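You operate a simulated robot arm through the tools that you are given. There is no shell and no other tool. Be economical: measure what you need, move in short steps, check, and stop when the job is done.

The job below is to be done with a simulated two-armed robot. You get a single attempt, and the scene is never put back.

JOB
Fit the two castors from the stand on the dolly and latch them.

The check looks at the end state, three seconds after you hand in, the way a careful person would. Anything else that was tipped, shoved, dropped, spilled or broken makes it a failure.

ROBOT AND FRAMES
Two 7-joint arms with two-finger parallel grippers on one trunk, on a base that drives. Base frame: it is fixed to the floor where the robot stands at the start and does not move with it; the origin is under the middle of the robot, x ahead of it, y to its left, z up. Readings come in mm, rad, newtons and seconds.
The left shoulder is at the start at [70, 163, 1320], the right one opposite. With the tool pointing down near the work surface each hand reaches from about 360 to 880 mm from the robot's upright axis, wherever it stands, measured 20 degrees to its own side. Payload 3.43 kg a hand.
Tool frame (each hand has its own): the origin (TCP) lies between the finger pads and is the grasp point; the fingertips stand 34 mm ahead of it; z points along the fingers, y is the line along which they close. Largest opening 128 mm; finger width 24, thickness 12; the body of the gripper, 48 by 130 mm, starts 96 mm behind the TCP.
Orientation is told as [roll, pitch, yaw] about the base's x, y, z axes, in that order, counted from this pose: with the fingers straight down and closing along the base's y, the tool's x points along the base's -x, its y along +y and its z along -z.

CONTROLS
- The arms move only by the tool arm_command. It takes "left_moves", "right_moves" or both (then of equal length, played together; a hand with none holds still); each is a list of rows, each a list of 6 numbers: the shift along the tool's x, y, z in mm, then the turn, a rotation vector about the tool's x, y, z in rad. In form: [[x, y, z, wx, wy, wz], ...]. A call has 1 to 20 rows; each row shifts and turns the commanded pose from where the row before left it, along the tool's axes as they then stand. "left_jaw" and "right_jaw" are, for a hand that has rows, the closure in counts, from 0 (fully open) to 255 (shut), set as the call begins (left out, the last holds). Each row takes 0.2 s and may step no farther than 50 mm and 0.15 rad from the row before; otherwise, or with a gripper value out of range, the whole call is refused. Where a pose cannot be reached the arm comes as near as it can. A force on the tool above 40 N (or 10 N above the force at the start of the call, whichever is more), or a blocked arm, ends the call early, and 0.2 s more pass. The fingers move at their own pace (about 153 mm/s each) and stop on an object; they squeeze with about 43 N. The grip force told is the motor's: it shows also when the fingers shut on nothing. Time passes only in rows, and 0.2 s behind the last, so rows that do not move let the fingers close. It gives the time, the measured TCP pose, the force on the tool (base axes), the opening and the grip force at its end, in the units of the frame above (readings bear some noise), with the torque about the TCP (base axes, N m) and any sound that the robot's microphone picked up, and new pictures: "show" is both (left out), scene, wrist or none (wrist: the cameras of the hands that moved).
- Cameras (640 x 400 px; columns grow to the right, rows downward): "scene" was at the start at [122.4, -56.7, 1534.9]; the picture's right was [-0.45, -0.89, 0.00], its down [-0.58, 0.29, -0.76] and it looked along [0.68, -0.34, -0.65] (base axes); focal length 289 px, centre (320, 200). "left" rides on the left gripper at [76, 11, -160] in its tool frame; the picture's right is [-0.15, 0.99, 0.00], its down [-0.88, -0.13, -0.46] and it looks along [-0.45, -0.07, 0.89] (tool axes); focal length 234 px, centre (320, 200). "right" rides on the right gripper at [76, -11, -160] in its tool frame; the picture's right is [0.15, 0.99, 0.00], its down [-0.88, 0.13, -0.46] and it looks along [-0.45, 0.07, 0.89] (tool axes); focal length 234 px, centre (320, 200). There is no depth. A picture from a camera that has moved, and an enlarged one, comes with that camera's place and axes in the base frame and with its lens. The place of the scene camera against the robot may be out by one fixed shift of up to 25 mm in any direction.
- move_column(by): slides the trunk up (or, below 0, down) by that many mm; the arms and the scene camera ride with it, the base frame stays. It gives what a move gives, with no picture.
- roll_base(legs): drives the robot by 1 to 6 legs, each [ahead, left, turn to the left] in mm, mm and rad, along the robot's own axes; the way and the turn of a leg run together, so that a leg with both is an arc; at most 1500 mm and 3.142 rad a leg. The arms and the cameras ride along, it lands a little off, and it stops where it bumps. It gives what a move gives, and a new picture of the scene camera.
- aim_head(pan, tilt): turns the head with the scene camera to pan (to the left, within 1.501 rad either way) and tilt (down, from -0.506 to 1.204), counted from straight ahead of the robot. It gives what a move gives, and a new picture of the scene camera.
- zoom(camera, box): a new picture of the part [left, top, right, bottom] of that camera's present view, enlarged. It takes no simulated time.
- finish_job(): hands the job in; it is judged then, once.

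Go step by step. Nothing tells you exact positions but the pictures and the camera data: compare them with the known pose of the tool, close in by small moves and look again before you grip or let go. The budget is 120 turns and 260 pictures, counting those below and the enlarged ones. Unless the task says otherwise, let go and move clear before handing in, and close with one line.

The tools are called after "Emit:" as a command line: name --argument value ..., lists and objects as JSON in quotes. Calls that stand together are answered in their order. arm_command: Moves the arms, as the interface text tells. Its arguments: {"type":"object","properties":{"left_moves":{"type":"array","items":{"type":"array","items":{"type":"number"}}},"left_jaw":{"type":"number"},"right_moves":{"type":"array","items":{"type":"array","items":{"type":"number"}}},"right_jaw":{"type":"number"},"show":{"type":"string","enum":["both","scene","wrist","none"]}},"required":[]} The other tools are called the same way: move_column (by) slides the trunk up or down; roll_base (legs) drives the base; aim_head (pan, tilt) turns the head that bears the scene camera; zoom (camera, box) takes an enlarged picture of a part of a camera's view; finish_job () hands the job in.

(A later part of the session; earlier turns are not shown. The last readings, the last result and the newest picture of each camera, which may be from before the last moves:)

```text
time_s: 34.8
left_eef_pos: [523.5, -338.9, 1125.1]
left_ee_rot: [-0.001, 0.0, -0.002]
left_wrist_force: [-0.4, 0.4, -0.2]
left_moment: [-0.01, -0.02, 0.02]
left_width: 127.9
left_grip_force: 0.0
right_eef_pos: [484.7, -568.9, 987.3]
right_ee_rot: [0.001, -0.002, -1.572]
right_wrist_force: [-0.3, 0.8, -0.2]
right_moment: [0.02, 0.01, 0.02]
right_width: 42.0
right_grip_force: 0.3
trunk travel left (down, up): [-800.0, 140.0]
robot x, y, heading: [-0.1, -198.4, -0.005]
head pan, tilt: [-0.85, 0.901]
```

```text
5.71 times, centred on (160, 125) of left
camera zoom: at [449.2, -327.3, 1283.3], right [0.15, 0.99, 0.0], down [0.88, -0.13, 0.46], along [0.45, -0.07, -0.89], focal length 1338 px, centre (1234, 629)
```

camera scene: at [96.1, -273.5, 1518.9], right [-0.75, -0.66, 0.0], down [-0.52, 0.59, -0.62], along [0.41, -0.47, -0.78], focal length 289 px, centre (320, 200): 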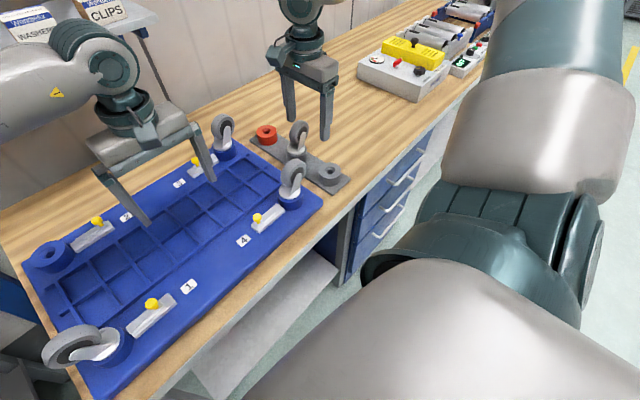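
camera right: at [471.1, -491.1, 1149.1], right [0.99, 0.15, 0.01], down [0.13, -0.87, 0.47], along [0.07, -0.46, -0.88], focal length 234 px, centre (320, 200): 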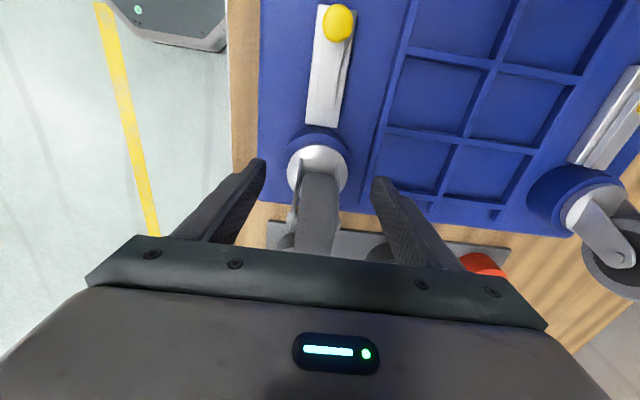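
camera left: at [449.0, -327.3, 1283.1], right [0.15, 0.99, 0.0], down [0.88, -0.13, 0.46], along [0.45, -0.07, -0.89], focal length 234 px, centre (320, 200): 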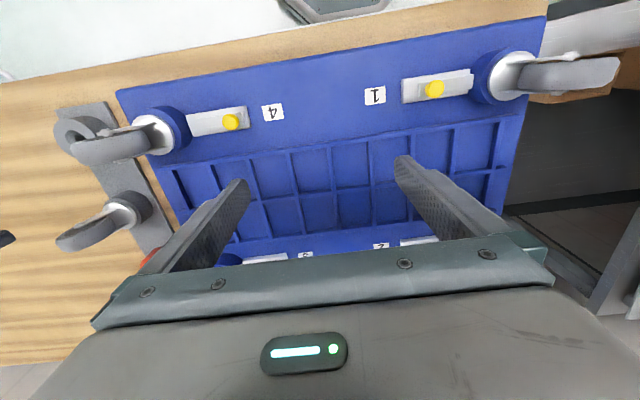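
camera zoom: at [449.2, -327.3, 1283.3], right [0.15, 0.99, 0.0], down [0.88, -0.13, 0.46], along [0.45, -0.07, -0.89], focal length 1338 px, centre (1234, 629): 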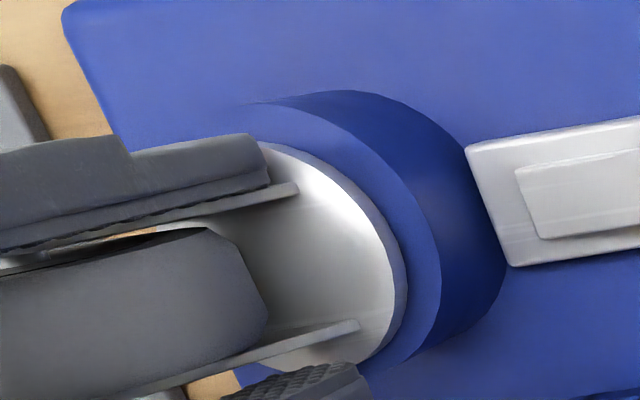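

Emit:
arm_command --right_moves '[[0, 0, 1, 0, 0, 0], [0, 0, 1, 0, 0, 0], [0, 0, 1, 0, 0, 0], [0, 0, 1, 0, 0, 0], [0, 0, 1, 0, 0, 0], [0, 0, 1, 0, 0, 0], [0, 0, 1, 0, 0, 0], [0, 0, 1, 0, 0, 0]]' --show "none"

Emit:
zoom --camera "left" --box '[120, 90, 200, 160]'

```text
time_s: 36.2
left_eef_pos: [521.3, -338.6, 1125.4]
left_ee_rot: [-0.001, -0.003, -0.004]
left_wrist_force: [0.0, 0.5, 0.4]
left_moment: [0.01, 0.02, 0.02]
left_width: 128.1
left_grip_force: 0.1
right_eef_pos: [486.2, -567.2, 986.6]
right_ee_rot: [0.007, -0.004, -1.571]
right_wrist_force: [-4.7, -3.9, 25.7]
right_moment: [0.02, 0.78, 0.12]
right_width: 44.2
right_grip_force: 1.7
trunk travel left (down, up): [-800.0, 140.0]
robot x, y, heading: [4.6, -200.8, -0.006]
head pan, tilt: [-0.85, 0.901]
stopped in row 6 (right hand): the force on the tool passed its limit at 42 N (the readings are from after the stop); the commanded pose is now the measured one
```

```text
5.71 times, centred on (160, 125) of left
camera zoom: at [447.4, -327.1, 1284.1], right [0.15, 0.99, 0.0], down [0.88, -0.13, 0.46], along [0.45, -0.07, -0.89], focal length 1338 px, centre (1234, 629)
```

zoom: 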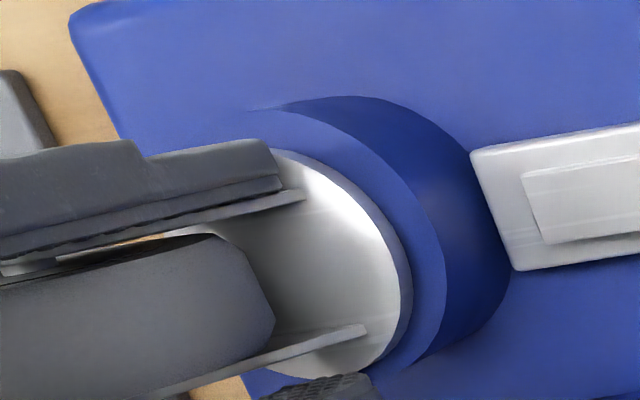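

The moment shows only the -x finger is bearing, because the hand sits 3–4 mm too far toward +x. I'll lift, re-centre by -4 mm, and press again with a tighter gap.

Emit:
arm_command --right_moves '[[0, 0, -5, 0, 0, 0], [0, -4, 0, 0, 0, 0], [0, 0, 0, 0, 0, 0]]' --right_jaw 172 --show "wrist"

Emit:
zoom --camera "right" --box '[250, 90, 390, 210]'

Emit:
arm_command --right_moves '[[0, 0, 3, 0, 0, 0], [0, 0, 1, 0, 0, 0], [0, 0, 1, 0, 0, 0], [0, 0, 1, 0, 0, 0], [0, 0, 1, 0, 0, 0], [0, 0, 1, 0, 0, 0], [0, 0, 1, 0, 0, 0], [0, 0, 1, 0, 0, 0], [0, 0, 1, 0, 0, 0]]' --show "none"

Emit:
zoom --camera "left" --box '[120, 90, 200, 160]'

```text
time_s: 37.0
left_eef_pos: [523.3, -340.0, 1125.1]
left_ee_rot: [-0.001, 0.0, -0.003]
left_wrist_force: [-0.1, 0.7, 0.8]
left_moment: [0.02, 0.01, -0.05]
left_width: 128.1
left_grip_force: 0.1
right_eef_pos: [482.8, -568.8, 987.7]
right_ee_rot: [0.004, -0.004, -1.569]
right_wrist_force: [0.6, -0.7, -0.6]
right_moment: [-0.01, 0.01, 0.0]
right_width: 41.5
right_grip_force: 0.1
trunk travel left (down, up): [-800.0, 140.0]
robot x, y, heading: [-1.6, -196.5, -0.005]
head pan, tilt: [-0.85, 0.901]
camera right: at [470.6, -491.7, 1147.3], right [0.99, 0.15, 0.0], down [0.13, -0.88, 0.46], along [0.07, -0.45, -0.89], focal length 234 px, centre (320, 200)
```

right: 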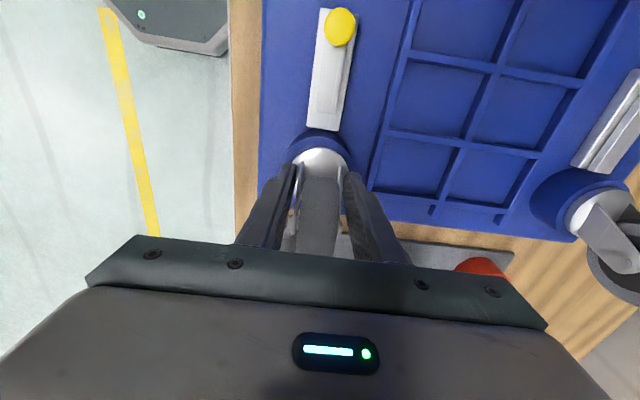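

```text
3.33 times, centred on (320, 150) of right
camera zoom: at [470.6, -491.7, 1147.3], right [0.99, 0.15, 0.0], down [0.13, -0.88, 0.46], along [0.07, -0.45, -0.89], focal length 781 px, centre (320, 367)
```

zoom: 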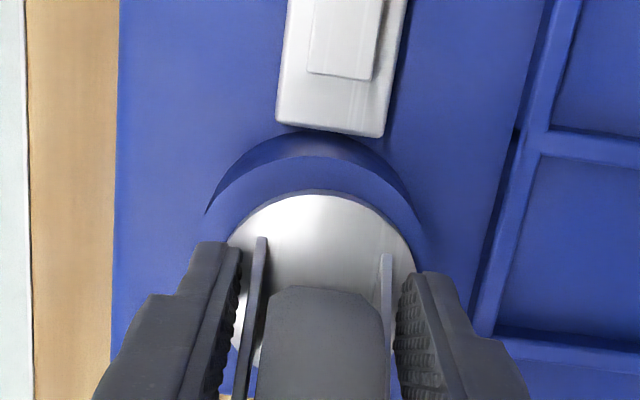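

```text
time_s: 38.0
left_eef_pos: [521.8, -338.7, 1125.9]
left_ee_rot: [-0.002, -0.001, -0.003]
left_wrist_force: [0.9, 0.7, -0.4]
left_moment: [0.03, 0.02, 0.04]
left_width: 127.9
left_grip_force: 0.0
right_eef_pos: [483.5, -568.6, 986.3]
right_ee_rot: [0.01, -0.004, -1.57]
right_wrist_force: [-4.3, -4.0, 25.7]
right_moment: [0.14, 0.85, 0.17]
right_width: 43.9
right_grip_force: 2.8
trunk travel left (down, up): [-800.0, 140.0]
robot x, y, heading: [-0.2, -198.6, -0.003]
head pan, tilt: [-0.85, 0.901]
stopped in row 5 (right hand): the force on the tool passed its limit at 42 N (the readings are from after the stop); the commanded pose is now the measured one
```

```text
5.71 times, centred on (160, 125) of left
camera zoom: at [447.4, -327.5, 1284.1], right [0.15, 0.99, 0.0], down [0.88, -0.13, 0.46], along [0.45, -0.07, -0.89], focal length 1338 px, centre (1234, 629)
```

zoom: 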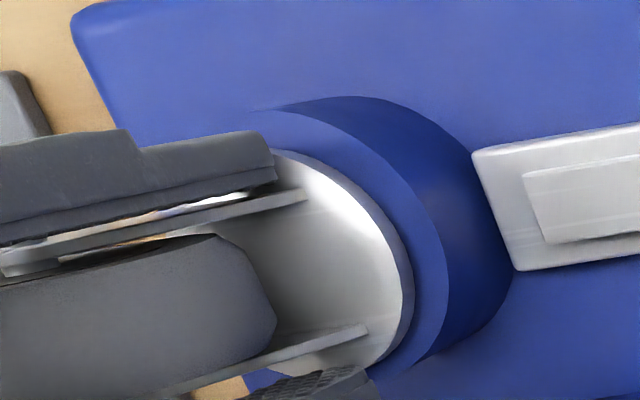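

The bearing point is odd, so I'll run a diagnostic: lift, open the fingers wide clear of the boss, and lower past the same height to learn what is being touched.

Emit:
arm_command --right_moves '[[0, 0, -6, 0, 0, 0], [0, 0, 0, 0, 0, 0], [0, 0, 0, 0, 0, 0]]' --right_jaw 70 --show "none"

Emit:
arm_command --right_moves '[[0, 0, 3, 0, 0, 0], [0, 0, 2, 0, 0, 0], [0, 0, 2, 0, 0, 0], [0, 0, 2, 0, 0, 0], [0, 0, 2, 0, 0, 0], [0, 0, 2, 0, 0, 0], [0, 0, 0, 0, 0, 0]]' --show "wrist"

Emit:
zoom --camera "scene" --box '[265, 135, 335, 205]'

Emit:
zoom --camera "left" --box '[100, 80, 220, 180]'

```text
time_s: 38.9
left_eef_pos: [523.7, -339.7, 1124.1]
left_ee_rot: [0.001, 0.0, -0.003]
left_wrist_force: [-0.1, 0.4, -0.3]
left_moment: [0.0, -0.02, 0.0]
left_width: 128.0
left_grip_force: 0.2
right_eef_pos: [484.0, -569.0, 989.4]
right_ee_rot: [0.008, -0.002, -1.57]
right_wrist_force: [0.3, -0.4, 0.0]
right_moment: [0.02, 0.03, 0.01]
right_width: 92.7
right_grip_force: 0.1
trunk travel left (down, up): [-800.0, 140.0]
robot x, y, heading: [-1.3, -197.5, -0.0]
head pan, tilt: [-0.85, 0.901]
```

```text
time_s: 40.5
left_eef_pos: [523.7, -341.0, 1125.7]
left_ee_rot: [0.001, 0.0, -0.003]
left_wrist_force: [-0.5, -0.3, 0.2]
left_moment: [-0.03, 0.0, 0.01]
left_width: 128.1
left_grip_force: 0.0
right_eef_pos: [483.5, -568.7, 976.4]
right_ee_rot: [0.008, -0.005, -1.572]
right_wrist_force: [1.0, 0.4, -0.2]
right_moment: [0.0, 0.01, -0.01]
right_width: 92.8
right_grip_force: 0.0
trunk travel left (down, up): [-800.0, 140.0]
robot x, y, heading: [2.7, -194.2, -0.007]
head pan, tilt: [-0.85, 0.901]
camera right: at [471.4, -492.1, 1135.8], right [0.99, 0.15, 0.01], down [0.13, -0.88, 0.46], along [0.07, -0.45, -0.89], focal length 234 px, centre (320, 200)
```

right: 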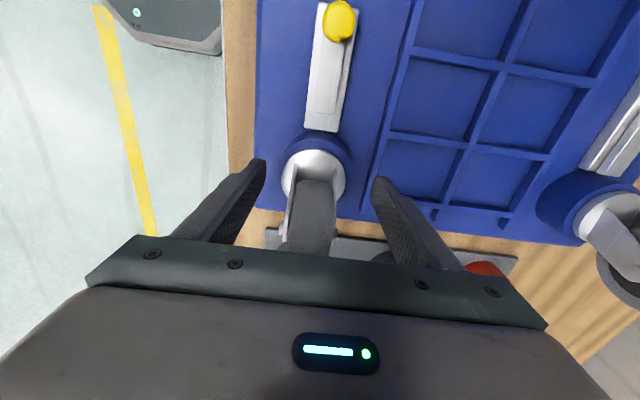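

```text
5.71 times, centred on (300, 170) of scene
camera zoom: at [96.0, -274.1, 1518.9], right [-0.75, -0.66, 0.0], down [-0.52, 0.59, -0.62], along [0.41, -0.47, -0.78], focal length 1651 px, centre (434, 371)
```

zoom: 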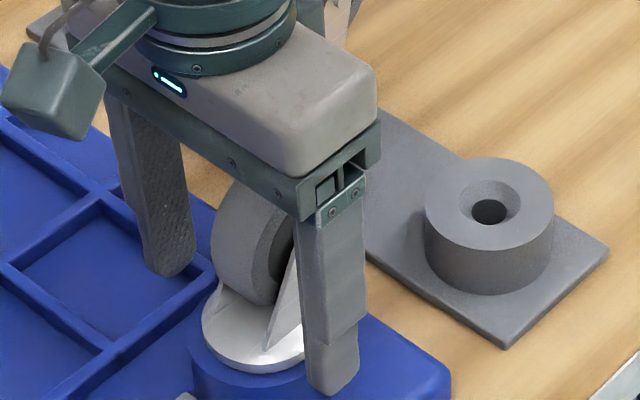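

```text
4.00 times, centred on (160, 130) of left
camera zoom: at [449.1, -328.1, 1283.3], right [0.15, 0.99, 0.0], down [0.88, -0.13, 0.46], along [0.45, -0.07, -0.89], focal length 937 px, centre (960, 480)
```

zoom: 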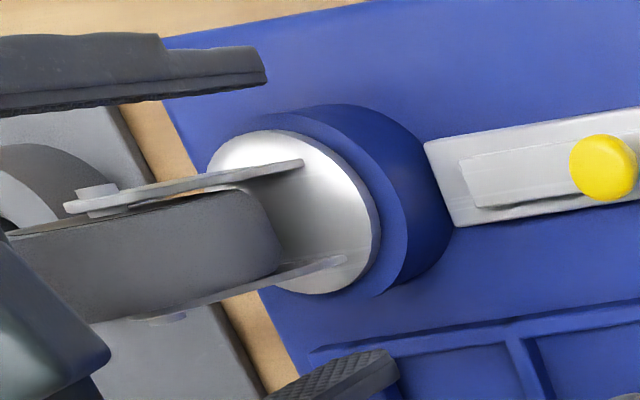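

The wide-open fingers pass freely, so the -x finger had been touching the plate: the castor's -x side sits high. I'll get a low side view using the left wrist camera, raising the right hand first and tilting the left hand.

Emit:
arm_command --right_moves '[[0, 0, -45, 0, 0, 0], [0, 0, -45, 0, 0, 0], [0, 0, -45, 0, 0, 0], [-40, 0, 0, 0, 0, 0], [-40, 0, 0, 0, 0, 0]]' --show "none"

Emit:
arm_command --left_moves '[[-33, -30, 0, 0, 0, 0], [-33, -30, 0, 0, 0, 0], [0, -30, 0, 0, 0, 0], [0, 0, 0, 0.14, 0, 0], [0, 0, 0, 0.14, 0, 0], [0, 0, 0, 0.14, 0, 0], [0, 0, 0, 0.14, 0, 0], [0, 0, 0, 0.14, 0, 0], [0, 0, 0, 0.14, 0, 0], [0, 0, 0, 0.14, 0, 0], [0, 0, 0, 0.12, 0, 0], [0, 0, 0, 0, 0, 0]]' --left_jaw 255 --show "both"

```text
time_s: 41.6
left_eef_pos: [522.3, -343.0, 1124.0]
left_ee_rot: [0.001, 0.0, -0.002]
left_wrist_force: [0.5, 0.1, -0.4]
left_moment: [0.05, -0.02, 0.01]
left_width: 128.2
left_grip_force: 0.0
right_eef_pos: [481.5, -650.3, 1111.9]
right_ee_rot: [0.007, -0.006, -1.569]
right_wrist_force: [-1.0, -0.5, -0.2]
right_moment: [0.0, 0.01, 0.0]
right_width: 92.8
right_grip_force: 0.0
trunk travel left (down, up): [-800.0, 140.0]
robot x, y, heading: [-3.3, -196.6, -0.004]
head pan, tilt: [-0.85, 0.901]
```

```text
time_s: 44.2
left_eef_pos: [588.1, -431.1, 1124.6]
left_ee_rot: [-1.102, 0.001, -0.005]
left_wrist_force: [0.3, 0.5, -0.1]
left_moment: [0.01, 0.01, -0.01]
left_width: 0.0
left_grip_force: 33.3
right_eef_pos: [482.2, -649.1, 1112.1]
right_ee_rot: [0.007, -0.004, -1.571]
right_wrist_force: [0.1, 0.8, 0.3]
right_moment: [-0.02, 0.03, 0.02]
right_width: 92.7
right_grip_force: 0.2
trunk travel left (down, up): [-800.0, 140.0]
robot x, y, heading: [1.9, -199.1, -0.005]
head pan, tilt: [-0.85, 0.901]
camera scene: at [95.8, -274.6, 1518.9], right [-0.75, -0.66, 0.0], down [-0.51, 0.59, -0.62], along [0.41, -0.47, -0.78], focal length 289 px, centre (320, 200)
camera left: at [515.2, -281.8, 1185.6], right [0.15, 0.45, -0.88], down [0.88, 0.34, 0.32], along [0.45, -0.83, -0.34], focal length 234 px, centre (320, 200)
```

scene: 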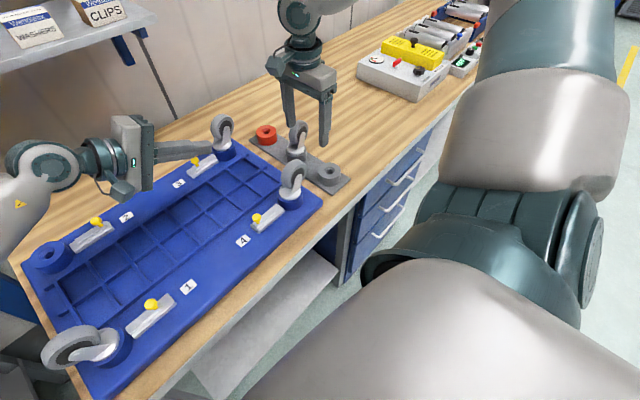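
left: 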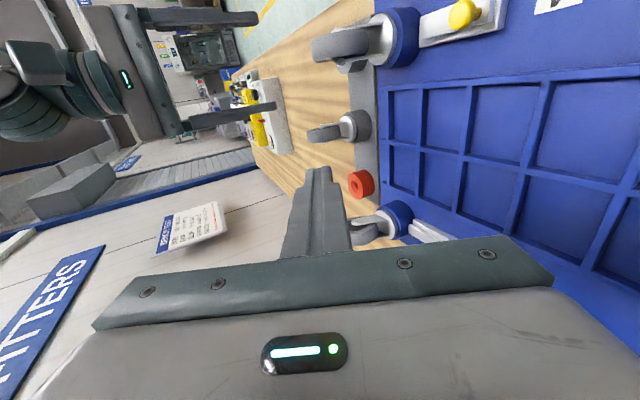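

Useful view. I'll lower the left hand 90 mm for a flatter sight line and zoom on castors 4 and 3.

Emit:
arm_command --left_moves '[[0, 40, 20.5, 0, 0, 0], [0, 40, 20.5, 0, 0, 0], [0, 0, 0, 0, 0, 0]]' --show "wrist"

Emit:
zoom --camera "left" --box '[280, 0, 440, 100]'

Emit:
zoom --camera "left" --box '[320, 170, 440, 245]'

```text
time_s: 45.0
left_eef_pos: [587.5, -429.5, 1031.4]
left_ee_rot: [-1.1, 0.0, -0.003]
left_wrist_force: [-0.3, -0.6, 0.1]
left_moment: [0.01, -0.01, 0.03]
left_width: 0.0
left_grip_force: 33.1
right_eef_pos: [482.8, -648.5, 1113.2]
right_ee_rot: [0.007, -0.005, -1.571]
right_wrist_force: [-0.2, 0.7, 0.1]
right_moment: [0.01, -0.01, 0.03]
right_width: 93.0
right_grip_force: 0.1
trunk travel left (down, up): [-800.0, 140.0]
robot x, y, heading: [-1.6, -195.9, -0.001]
head pan, tilt: [-0.85, 0.901]
camera left: at [514.4, -281.6, 1093.3], right [0.15, 0.45, -0.88], down [0.88, 0.34, 0.32], along [0.45, -0.82, -0.34], focal length 234 px, centre (320, 200)
```

left: 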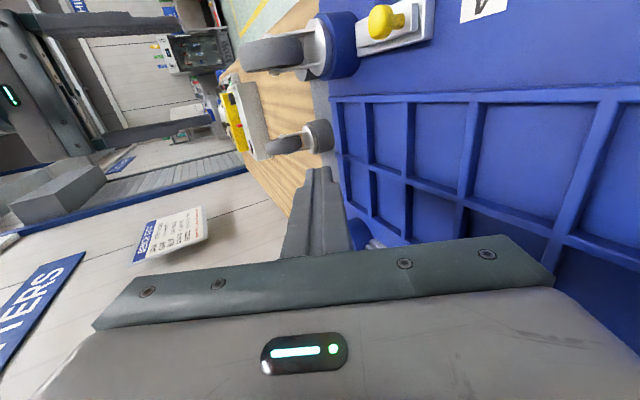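

```text
4.00 times, centred on (360, 50) of left
camera zoom: at [514.4, -281.6, 1093.3], right [0.15, 0.45, -0.88], down [0.88, 0.34, 0.32], along [0.45, -0.82, -0.34], focal length 937 px, centre (160, 800)
```

zoom: 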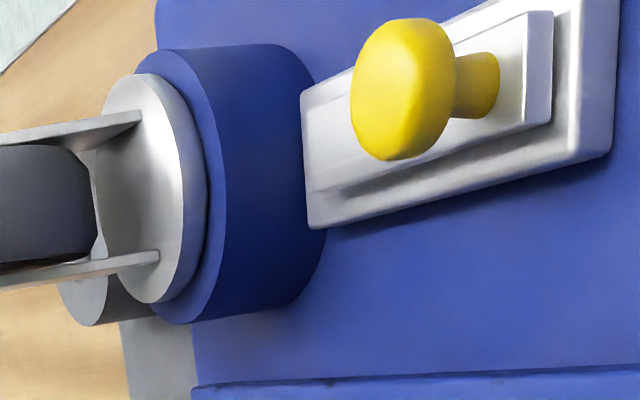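

```text
5.33 times, centred on (380, 208) of left
camera zoom: at [514.4, -281.6, 1093.3], right [0.15, 0.45, -0.88], down [0.88, 0.34, 0.32], along [0.45, -0.82, -0.34], focal length 1249 px, centre (0, 160)
```

zoom: 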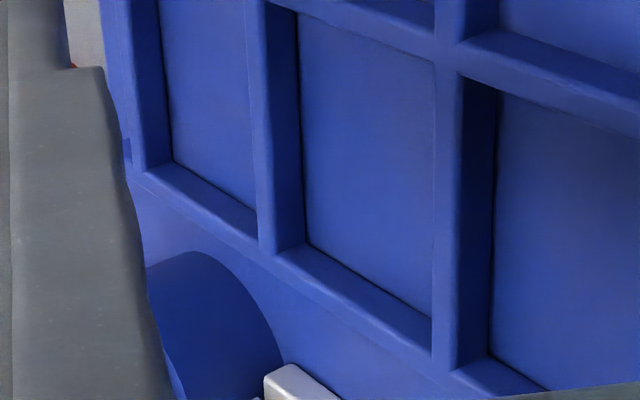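

From the side, the plate sits level with only the same ~2 mm collar gap as the fitted castors, so castor 4 is seated. Next is latch 4: its knob is at about (481,-457,947) and must slide about 18–20 mm toward the boss (-y). I'll back the left hand off and bring the closed right fingers to the +y side of the knob.

Emit:
arm_command --left_moves '[[0, 18, -35, 0, 0, 0], [0, 18, -35, 0, 0, 0], [0, 0, 0, 0, 0, 0]]' --show "none"

Emit:
arm_command --right_moves '[[40, 0, 0, 0, 0.005, 0], [45, 0, 0, 0.007, 0, 0], [45, 0, 0, 0, 0, 0], [45, 0, 0, 0, 0, 0], [47, 0, 0, 0, 0, 0], [0, 0, 40, 0, 0, 0], [0, 0, 40, 0, 0, 0], [0, 0, 0, 0, 0, 0]]' --right_jaw 255 --show "both"

Emit:
zoom --camera "left" --box '[280, 0, 480, 125]'

Emit:
zoom --camera "scene" --box '[230, 170, 330, 250]'

```text
time_s: 45.9
left_eef_pos: [591.3, -352.7, 1032.0]
left_ee_rot: [-1.099, 0.0, -0.004]
left_wrist_force: [0.2, 0.2, -0.2]
left_moment: [0.0, -0.03, -0.01]
left_width: 0.1
left_grip_force: 32.9
right_eef_pos: [483.5, -649.9, 1112.0]
right_ee_rot: [0.007, -0.004, -1.569]
right_wrist_force: [0.2, -0.1, 0.2]
right_moment: [0.05, 0.0, 0.02]
right_width: 92.8
right_grip_force: 0.1
trunk travel left (down, up): [-800.0, 140.0]
robot x, y, heading: [0.7, -194.2, -0.008]
head pan, tilt: [-0.85, 0.901]
```

```text
time_s: 47.6
left_eef_pos: [588.9, -351.6, 1032.8]
left_ee_rot: [-1.1, -0.001, -0.001]
left_wrist_force: [-0.2, 0.1, -0.2]
left_moment: [0.0, 0.02, -0.04]
left_width: 0.0
left_grip_force: 32.8
right_eef_pos: [483.2, -427.0, 1033.2]
right_ee_rot: [0.004, 0.002, -1.571]
right_wrist_force: [-0.9, 0.1, 0.1]
right_moment: [0.0, 0.02, 0.02]
right_width: 0.2
right_grip_force: 33.2
trunk travel left (down, up): [-800.0, 140.0]
robot x, y, heading: [2.2, -196.4, -0.005]
head pan, tilt: [-0.85, 0.901]
camera scene: at [95.1, -273.5, 1519.0], right [-0.75, -0.66, 0.0], down [-0.51, 0.59, -0.62], along [0.41, -0.47, -0.78], focal length 289 px, centre (320, 200)
camera right: at [471.5, -350.3, 1192.6], right [0.99, 0.15, 0.0], down [0.13, -0.88, 0.46], along [0.07, -0.45, -0.89], focal length 234 px, centre (320, 200)
```

scene: 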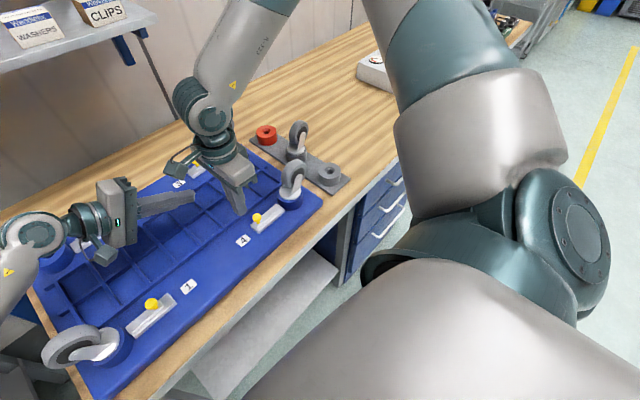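
right: 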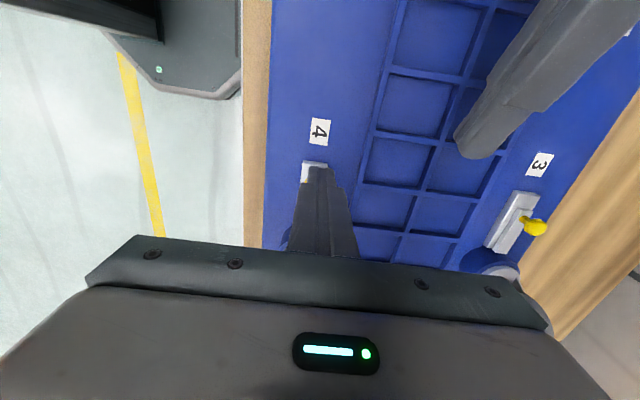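

```text
3.20 times, centred on (380, 62) of left
camera zoom: at [515.4, -202.9, 1093.9], right [0.15, 0.45, -0.88], down [0.88, 0.34, 0.32], along [0.45, -0.82, -0.34], focal length 749 px, centre (128, 640)
```

zoom: 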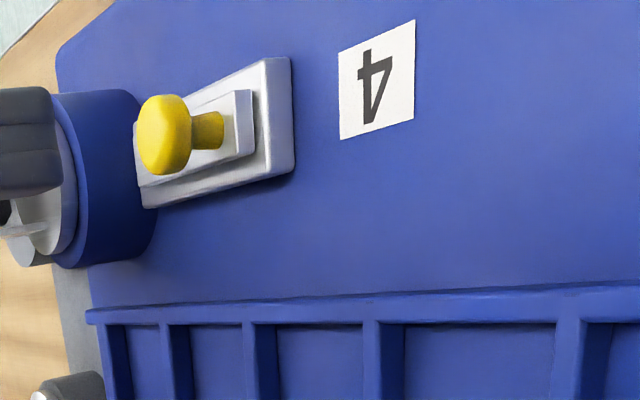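

```text
5.00 times, centred on (280, 210) of scene
camera zoom: at [95.1, -273.5, 1519.0], right [-0.75, -0.66, 0.0], down [-0.51, 0.59, -0.62], along [0.41, -0.47, -0.78], focal length 1444 px, centre (520, 150)
```

zoom: 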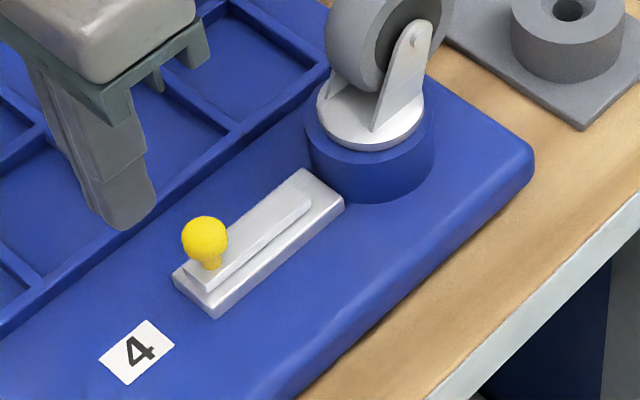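

Emit:
arm_command --right_moves '[[0, -1.5, 30, 0, 0, 0], [0, 0, 25, 0, 0, 0], [0, 0, 10, 0, 0, 0], [0, 0, 0, 0, 0, 0]]' --show "none"

Emit:
zoom --camera "left" --box '[280, 0, 480, 125]'

Emit:
zoom --camera "scene" --box '[230, 170, 330, 250]'

```text
time_s: 48.6
left_eef_pos: [590.5, -351.5, 1031.8]
left_ee_rot: [-1.1, 0.0, -0.004]
left_wrist_force: [0.0, 0.2, 0.8]
left_moment: [-0.01, -0.02, 0.01]
left_width: 0.0
left_grip_force: 33.0
right_eef_pos: [483.8, -427.1, 968.1]
right_ee_rot: [0.0, 0.001, -1.57]
right_wrist_force: [-0.3, 0.0, -0.5]
right_moment: [-0.04, 0.0, 0.02]
right_width: 0.2
right_grip_force: 33.2
trunk travel left (down, up): [-800.0, 140.0]
robot x, y, heading: [-2.2, -199.5, -0.003]
head pan, tilt: [-0.85, 0.901]
```

```text
3.20 times, centred on (380, 62) of left
camera zoom: at [516.2, -203.2, 1093.4], right [0.15, 0.45, -0.88], down [0.88, 0.34, 0.32], along [0.45, -0.82, -0.34], focal length 749 px, centre (128, 640)
```

zoom: 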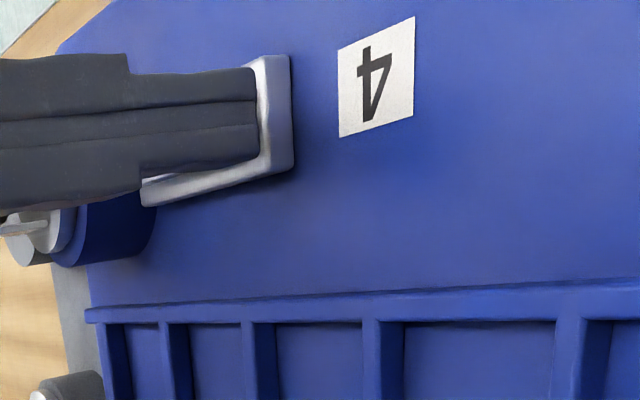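

```text
5.00 times, centred on (280, 210) of scene
camera zoom: at [96.3, -274.0, 1518.9], right [-0.75, -0.66, 0.0], down [-0.52, 0.59, -0.62], along [0.41, -0.47, -0.78], focal length 1444 px, centre (520, 150)
```

zoom: 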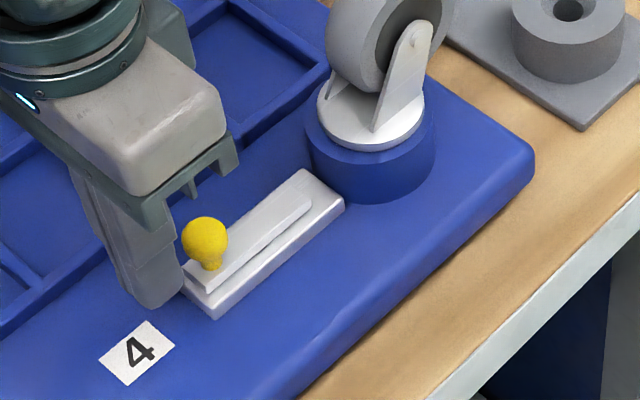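

The fingers are just behind the knob. I'll push toward the boss in small steps.

Emit:
arm_command --right_moves '[[-5, 0, 0, 0, 0, 0], [-4, 0, 0, 0, 0, 0], [-3, 0, 0, 0, 0, 0], [-3, 0, 0, 0, 0, 0], [-3, 0, 0, 0, 0, 0], [-3, 0, 0, 0, 0, 0], [-3, 0, 0, 0, 0, 0], [0, 0, 0, 0, 0, 0]]' --show "none"

Emit:
zoom --camera "scene" --box '[230, 170, 330, 250]'

```text
time_s: 50.5
left_eef_pos: [590.3, -351.0, 1032.5]
left_ee_rot: [-1.099, -0.002, -0.004]
left_wrist_force: [-0.4, 0.0, -0.5]
left_moment: [0.02, 0.01, -0.01]
left_width: 0.0
left_grip_force: 32.6
right_eef_pos: [480.9, -449.4, 967.2]
right_ee_rot: [0.001, -0.001, -1.571]
right_wrist_force: [-0.6, 0.5, 0.1]
right_moment: [0.0, 0.0, -0.01]
right_width: 0.2
right_grip_force: 33.0
trunk travel left (down, up): [-800.0, 140.0]
robot x, y, heading: [-2.6, -198.5, -0.007]
head pan, tilt: [-0.85, 0.901]
```

```text
5.00 times, centred on (280, 210) of scene
camera zoom: at [96.1, -273.9, 1518.9], right [-0.75, -0.66, 0.0], down [-0.52, 0.59, -0.62], along [0.41, -0.47, -0.78], focal length 1444 px, centre (520, 150)
```

zoom: 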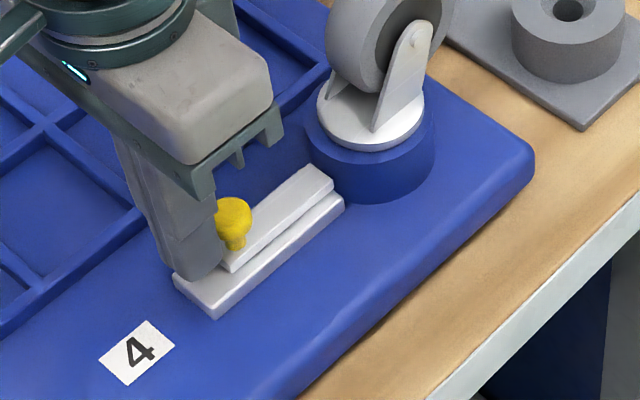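

The bolt slides freely. I'll continue to the end stop.

Emit:
arm_command --right_moves '[[-2, 0, 0, 0, 0, 0], [-2, 0, 0, 0, 0, 0], [-2, 0, 0, 0, 0, 0], [-2, 0, 0, 0, 0, 0], [-2, 0, 0, 0, 0, 0], [0, 0, 0, 0, 0, 0]]' --show "none"

Emit:
zoom --camera "scene" --box '[230, 170, 330, 250]'

```text
time_s: 52.0
left_eef_pos: [591.0, -350.1, 1031.8]
left_ee_rot: [-1.098, 0.0, -0.002]
left_wrist_force: [-0.4, -0.4, 0.3]
left_moment: [0.03, 0.04, 0.0]
left_width: 0.1
left_grip_force: 32.7
right_eef_pos: [483.1, -452.2, 968.6]
right_ee_rot: [0.002, 0.016, -1.565]
right_wrist_force: [0.2, 18.5, -0.4]
right_moment: [0.52, 0.27, -0.05]
right_width: 0.1
right_grip_force: 32.4
trunk travel left (down, up): [-800.0, 140.0]
robot x, y, heading: [3.4, -196.3, -0.002]
head pan, tilt: [-0.85, 0.901]
stopped in row 6 (right hand): the force on the tool passed its limit at 41 N (the readings are from after the stop); the commanded pose is now the measured one
```

```text
5.00 times, centred on (280, 210) of scene
camera zoom: at [95.8, -273.0, 1519.2], right [-0.75, -0.66, 0.0], down [-0.52, 0.59, -0.62], along [0.41, -0.47, -0.78], focal length 1444 px, centre (520, 150)
```

zoom: 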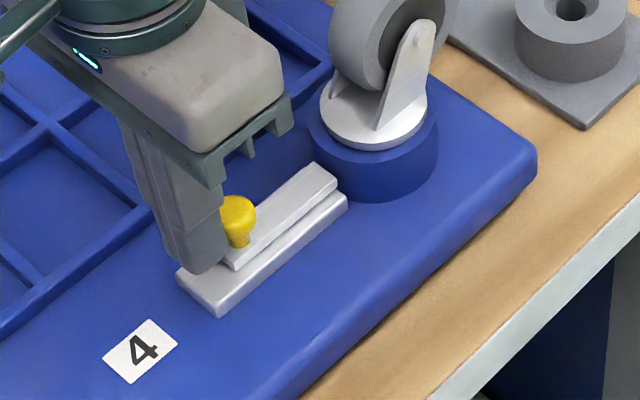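

It hit an end stop. I'll back off and compare the bolt position with latch 1 from the symmetrical left-camera spot.

Emit:
arm_command --right_moves '[[10, 0, 0, 0, 0, 0], [10, 0, 0, 0, -0.016, 0], [0, 0, -45, 0, 0, 0], [0, 0, -45, 0, 0, 0], [0, 0, -45, 0, 0, 0], [-45, 0, 0, 0, 0, 0], [-45, 0, 0, 0, 0, 0], [-45, 0, 0, 0, 0, 0], [-45, 0, 0, 0, 0, 0], [-40, 0, 0, 0, 0, 0]]' --show "none"

Emit:
arm_command --left_moves '[[0, -36, -18, 0, 0, 0], [0, -36, -18, 0, 0, 0], [0, -27, -14, 0, 0, 0], [0, 0, 0, -0.14, 0, 0], [0, 0, 0, -0.14, 0, 0], [0, 0, 0, -0.14, 0, 0], [0, 0, 0, -0.14, 0, 0], [0, 0, 0, -0.14, 0, 0], [0, 0, 0, -0.14, 0, 0], [0, 0, 0, -0.14, 0, 0], [0, 0, 0, -0.12, 0, 0], [33, 6, 0, 0, 0, 0], [33, 6, 0, 0, 0, 0], [0, 0, 0, 0, 0, 0]]' --show "wrist"

Emit:
zoom --camera "left" --box '[140, 80, 260, 170]'

Emit:
zoom --camera "left" --box '[390, 40, 540, 130]'

```text
time_s: 54.2
left_eef_pos: [590.2, -351.9, 1031.2]
left_ee_rot: [-1.099, 0.0, 0.0]
left_wrist_force: [0.0, -0.9, -0.1]
left_moment: [-0.01, 0.01, 0.0]
left_width: 0.0
left_grip_force: 33.1
right_eef_pos: [481.3, -655.7, 1107.1]
right_ee_rot: [0.003, -0.007, -1.568]
right_wrist_force: [0.3, -0.9, -0.2]
right_moment: [0.01, -0.01, 0.04]
right_width: 0.1
right_grip_force: 32.9
trunk travel left (down, up): [-800.0, 140.0]
robot x, y, heading: [0.0, -197.3, -0.009]
head pan, tilt: [-0.85, 0.901]
```

```text
time_s: 57.2
left_eef_pos: [523.6, -340.3, 1143.7]
left_ee_rot: [0.002, 0.0, -0.001]
left_wrist_force: [0.4, -0.5, 0.2]
left_moment: [0.02, 0.03, 0.03]
left_width: 0.0
left_grip_force: 33.8
right_eef_pos: [482.9, -654.5, 1106.6]
right_ee_rot: [0.0, -0.007, -1.569]
right_wrist_force: [-0.4, -1.4, 0.7]
right_moment: [0.02, -0.03, 0.0]
right_width: 0.1
right_grip_force: 32.6
trunk travel left (down, up): [-800.0, 140.0]
robot x, y, heading: [-2.1, -199.4, -0.004]
head pan, tilt: [-0.85, 0.901]
camera left: at [449.7, -328.5, 1301.9], right [0.15, 0.99, 0.0], down [0.88, -0.13, 0.46], along [0.45, -0.07, -0.89], focal length 234 px, centre (320, 200)
```

left: 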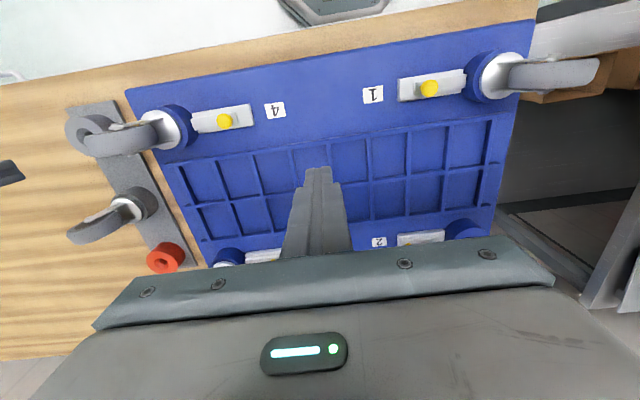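

```text
4.44 times, centred on (200, 125) of left
camera zoom: at [449.7, -328.5, 1301.9], right [0.15, 0.99, 0.0], down [0.88, -0.13, 0.46], along [0.45, -0.07, -0.89], focal length 1041 px, centre (853, 533)
```

zoom: 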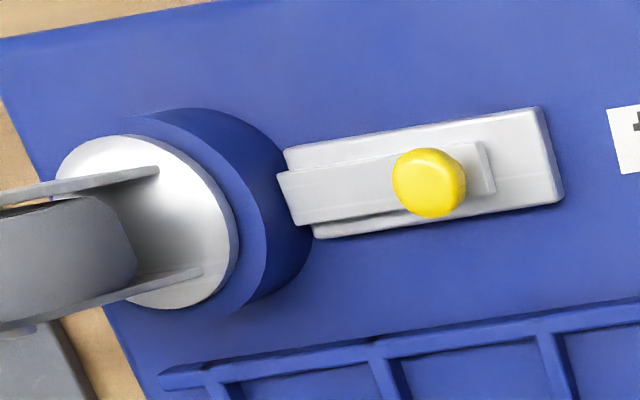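

```text
4.27 times, centred on (465, 85) of left
camera zoom: at [449.7, -328.5, 1301.9], right [0.15, 0.99, 0.0], down [0.88, -0.13, 0.46], along [0.45, -0.07, -0.89], focal length 999 px, centre (-299, 691)
```

zoom: 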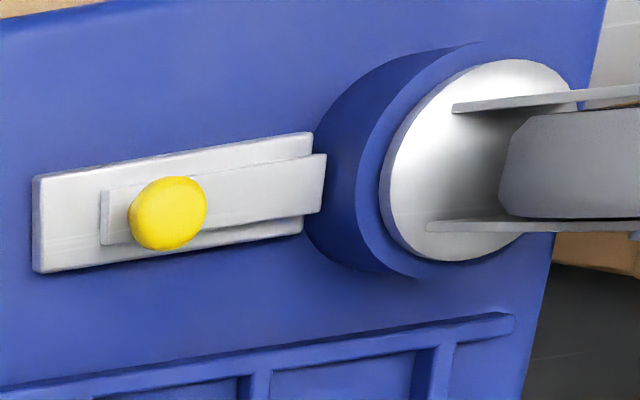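

Bolt 4 now matches latch 1 exactly, so castor 4 is latched. Next is castor B at about (614,-728). I'll move the right hand above it and look.

Emit:
arm_command --right_moves '[[-25, 35, -10, 0, 0, 0], [-25, 35, -10, 0, 0.007, 0], [-25, 35, -10, 0, 0, 0], [0, 23, 0, 0, 0, 0], [0, 0, 0, 0, 0, 0]]' --right_jaw 70 --show "wrist"

Emit:
zoom --camera "right" --box '[240, 60, 400, 240]'

Emit:
zoom --camera "scene" --box '[260, 100, 350, 180]'

```text
time_s: 58.4
left_eef_pos: [523.1, -338.9, 1143.0]
left_ee_rot: [-0.002, 0.0, -0.001]
left_wrist_force: [0.2, -0.3, 0.0]
left_moment: [-0.02, -0.03, -0.01]
left_width: 0.0
left_grip_force: 33.5
right_eef_pos: [610.6, -731.4, 1136.3]
right_ee_rot: [0.001, 0.0, -1.568]
right_wrist_force: [1.0, -0.1, -0.4]
right_moment: [0.02, 0.03, 0.03]
right_width: 92.8
right_grip_force: 0.0
trunk travel left (down, up): [-800.0, 140.0]
robot x, y, heading: [-0.5, -195.6, 0.002]
head pan, tilt: [-0.85, 0.901]
camera right: at [599.4, -653.7, 1295.4], right [0.99, 0.15, 0.0], down [0.13, -0.88, 0.46], along [0.07, -0.45, -0.89], focal length 234 px, centre (320, 200)
```

right: 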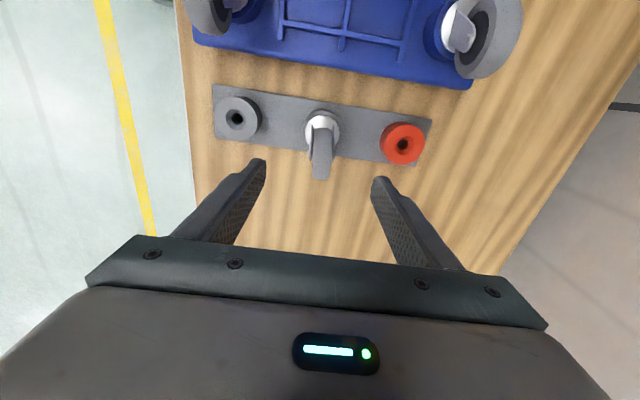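

```text
2.22 times, centred on (320, 150) of right
camera zoom: at [599.4, -653.7, 1295.4], right [0.99, 0.15, 0.0], down [0.13, -0.88, 0.46], along [0.07, -0.45, -0.89], focal length 520 px, centre (320, 311)
```

zoom: 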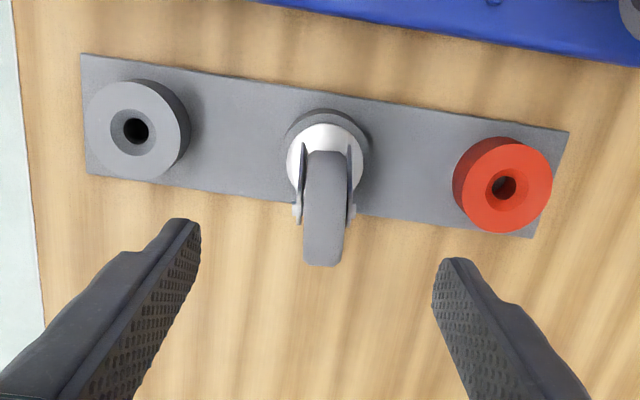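

```text
5.00 times, centred on (305, 140) of scene
camera zoom: at [95.4, -274.0, 1519.0], right [-0.75, -0.66, 0.0], down [-0.52, 0.59, -0.62], along [0.41, -0.47, -0.78], focal length 1444 px, centre (395, 500)
```

zoom: 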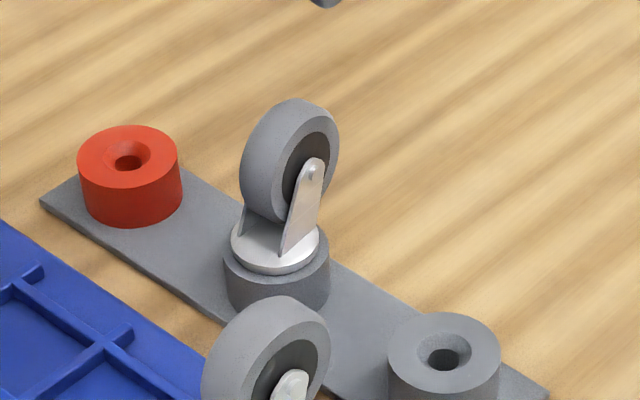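

Castor B stands in the same orientation, with its stem at about (615,-729). I'll descend astride its fork.

Emit:
arm_command --right_moves '[[1, 4, 40, 0, 0, 0], [0, 0, 40, 0, 0, 0], [0, 0, 40, 0, 0, 0], [0, 0, 35, 0, 0, 0], [0, 0, 20, 0, 0, 0], [0, 0, 6, 0, 0, 0], [0, 0, 0, 0, 0, 0]]' --show "wrist"

Emit:
zoom --camera "right" --box '[220, 60, 420, 260]'

```text
time_s: 60.0
left_eef_pos: [524.3, -339.5, 1144.3]
left_ee_rot: [0.0, -0.001, -0.003]
left_wrist_force: [0.3, -0.9, 0.2]
left_moment: [0.02, -0.02, 0.03]
left_width: 0.0
left_grip_force: 32.5
right_eef_pos: [617.2, -729.0, 953.2]
right_ee_rot: [0.002, -0.002, -1.569]
right_wrist_force: [0.5, -0.6, -0.1]
right_moment: [0.01, 0.01, 0.01]
right_width: 93.0
right_grip_force: 0.1
trunk travel left (down, up): [-800.0, 140.0]
robot x, y, heading: [0.6, -193.6, -0.005]
head pan, tilt: [-0.85, 0.901]
camera right: at [604.7, -652.7, 1112.2], right [0.99, 0.15, 0.0], down [0.13, -0.88, 0.46], along [0.07, -0.45, -0.89], focal length 234 px, centre (320, 200)
```

right: 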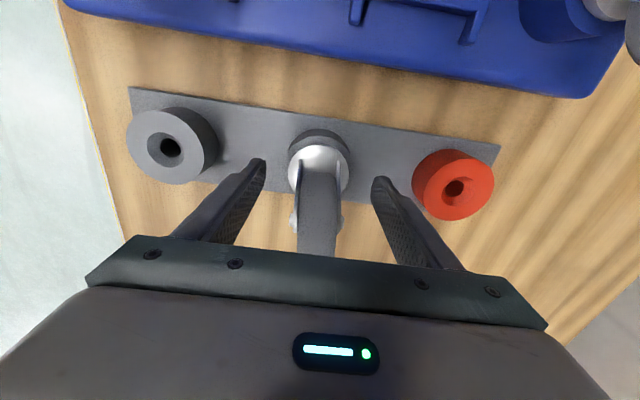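

```text
2.00 times, centred on (320, 160) of right
camera zoom: at [604.7, -652.7, 1112.2], right [0.99, 0.15, 0.0], down [0.13, -0.88, 0.46], along [0.07, -0.45, -0.89], focal length 468 px, centre (320, 280)
```

zoom: 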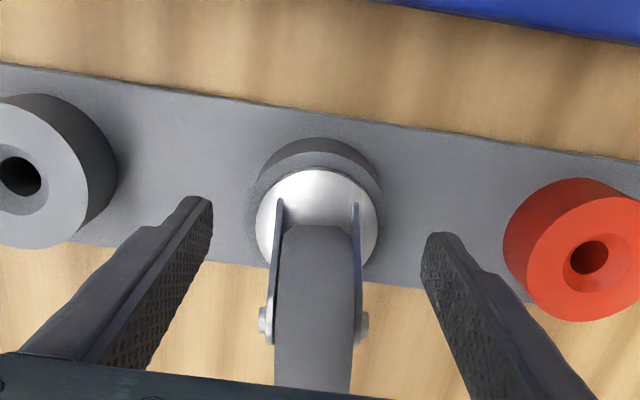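

Everything matches castor A's grasp view. I'll lower 4 mm and close.

Emit:
arm_command --right_moves '[[0, -1, 4, 0, 0, 0], [0, 0, 0, 0, 0, 0]]' --show "none"

Emit:
arm_command --right_moves '[[0, 0, 0, 0, 0, 0], [0, 0, 0, 0, 0, 0], [0, 0, 0, 0, 0, 0]]' --right_jaw 255 --show "none"

Emit:
arm_command --right_moves '[[0, 0, -5, 0, 0, 0], [0, 0, -10, 0, 0, 0], [0, 0, -15, 0, 0, 0], [0, 0, -20, 0, 0, 0], [0, 0, -25, 0, 0, 0], [0, 0, -25, 0, 0, 0], [0, 0, -20, 0, 0, 0], [0, 0, 0, 0, 0, 0]]' --show "wrist"

Emit:
zoom --camera "right" --box '[220, 60, 420, 260]'

```text
time_s: 60.6
left_eef_pos: [524.2, -340.1, 1143.0]
left_ee_rot: [0.0, -0.001, -0.002]
left_wrist_force: [0.6, 0.9, -0.1]
left_moment: [-0.04, 0.01, -0.01]
left_width: 0.2
left_grip_force: 33.1
right_eef_pos: [614.6, -728.4, 949.6]
right_ee_rot: [0.001, 0.0, -1.568]
right_wrist_force: [1.4, -0.2, 0.1]
right_moment: [-0.03, 0.02, -0.01]
right_width: 92.8
right_grip_force: 0.1
trunk travel left (down, up): [-800.0, 140.0]
robot x, y, heading: [0.4, -199.1, -0.003]
head pan, tilt: [-0.85, 0.901]
```

```text
time_s: 61.4
left_eef_pos: [523.0, -338.8, 1142.5]
left_ee_rot: [-0.001, 0.001, -0.002]
left_wrist_force: [0.2, -0.5, 0.1]
left_moment: [0.0, -0.05, 0.0]
left_width: 0.0
left_grip_force: 32.8
right_eef_pos: [614.8, -729.0, 949.7]
right_ee_rot: [0.002, -0.002, -1.567]
right_wrist_force: [0.3, -1.0, 1.5]
right_moment: [0.05, 0.12, 0.02]
right_width: 35.6
right_grip_force: 43.4
trunk travel left (down, up): [-800.0, 140.0]
robot x, y, heading: [-4.0, -198.4, -0.003]
head pan, tilt: [-0.85, 0.901]
```

```text
time_s: 63.2
left_eef_pos: [523.3, -340.3, 1142.4]
left_ee_rot: [0.0, 0.001, -0.002]
left_wrist_force: [-0.2, -0.6, 0.2]
left_moment: [0.0, -0.01, 0.01]
left_width: 0.0
left_grip_force: 33.3
right_eef_pos: [613.2, -728.8, 1068.5]
right_ee_rot: [0.0, 0.0, -1.568]
right_wrist_force: [0.4, 0.1, -4.3]
right_moment: [0.08, -0.03, -0.02]
right_width: 35.8
right_grip_force: 43.1
trunk travel left (down, up): [-800.0, 140.0]
robot x, y, heading: [0.2, -199.5, -0.003]
head pan, tilt: [-0.85, 0.901]
camera right: at [601.0, -652.8, 1228.5], right [0.99, 0.15, 0.0], down [0.13, -0.88, 0.46], along [0.07, -0.45, -0.89], focal length 234 px, centre (320, 200)
```

right: 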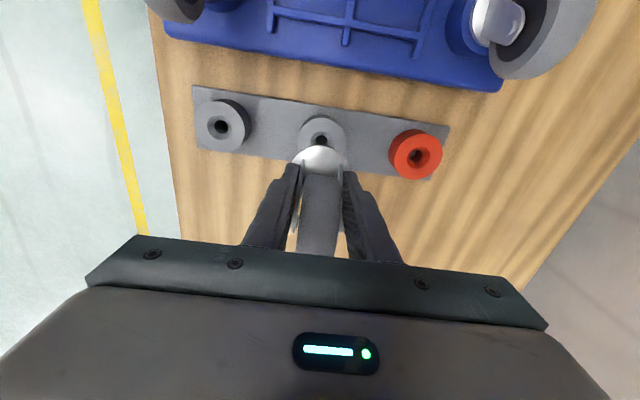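

```text
2.00 times, centred on (320, 160) of right
camera zoom: at [601.0, -652.8, 1228.5], right [0.99, 0.15, 0.0], down [0.13, -0.88, 0.46], along [0.07, -0.45, -0.89], focal length 468 px, centre (320, 280)
```

zoom: 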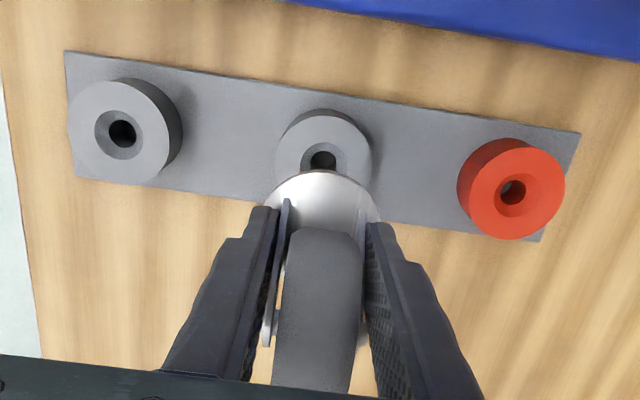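

Castor B is free. I'll raise it, swing the left arm out of the way toward the left, and then drive the base 100 mm left.

Emit:
arm_command --left_moves '[[8, 45, -15, 0, 0, 0], [8, 45, -15, 0, 0, 0], [8, 45, -15, 0, 0, 0], [8, 45, -15, 0, 0, 0], [8, 45, -15, 0, 0, 0], [8, 45, -15, 0, 0, 0], [8, 45, -15, 0, 0, 0], [8, 45, -15, 0, 0, 0]]' --right_moves '[[0, 0, -30, 0, 0, 0], [0, 0, -30, 0, 0, 0], [0, 0, -25, 0, 0, 0], [0, 0, -20, 0, 0, 0], [40, 0, 0, 0, 0, 0], [40, 0, 0, 0, 0, 0], [40, 0, 0, 0, 0, 0], [40, 0, 0, 0, 0, 0]]' --show "none"

Emit:
roll_base --legs '[[0, 100, 0]]'

```text
time_s: 65.0
left_eef_pos: [459.4, 23.8, 1264.6]
left_ee_rot: [-0.004, 0.0, -0.004]
left_wrist_force: [0.0, 0.3, -1.3]
left_moment: [-0.09, -0.03, 0.01]
left_width: 0.0
left_grip_force: 32.9
right_eef_pos: [610.8, -565.5, 1175.9]
right_ee_rot: [0.002, -0.004, -1.569]
right_wrist_force: [-0.7, 1.1, -3.8]
right_moment: [0.01, -0.02, -0.01]
right_width: 35.8
right_grip_force: 42.5
trunk travel left (down, up): [-800.0, 140.0]
robot x, y, heading: [-3.7, -197.5, -0.003]
head pan, tilt: [-0.85, 0.901]
```

```text
time_s: 66.1
left_eef_pos: [461.0, 117.4, 1263.0]
left_ee_rot: [0.001, 0.001, -0.001]
left_wrist_force: [0.3, -0.1, -0.4]
left_moment: [0.02, 0.03, -0.05]
left_width: 0.0
left_grip_force: 32.9
right_eef_pos: [612.6, -473.7, 1171.6]
right_ee_rot: [0.0, 0.0, -1.569]
right_wrist_force: [-0.4, -0.3, -4.8]
right_moment: [0.06, 0.0, 0.0]
right_width: 36.2
right_grip_force: 43.2
trunk travel left (down, up): [-800.0, 140.0]
robot x, y, heading: [1.1, -100.4, -0.001]
head pan, tilt: [-0.85, 0.901]
camera scene: at [96.8, -177.9, 1518.8], right [-0.75, -0.66, 0.0], down [-0.52, 0.59, -0.62], along [0.41, -0.47, -0.78], focal length 289 px, centre (320, 200)
```

scene: 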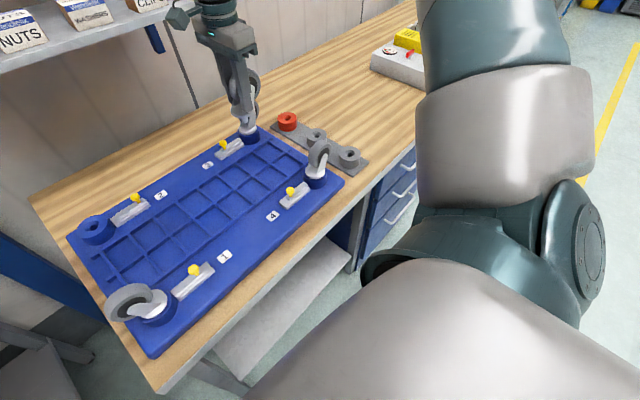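

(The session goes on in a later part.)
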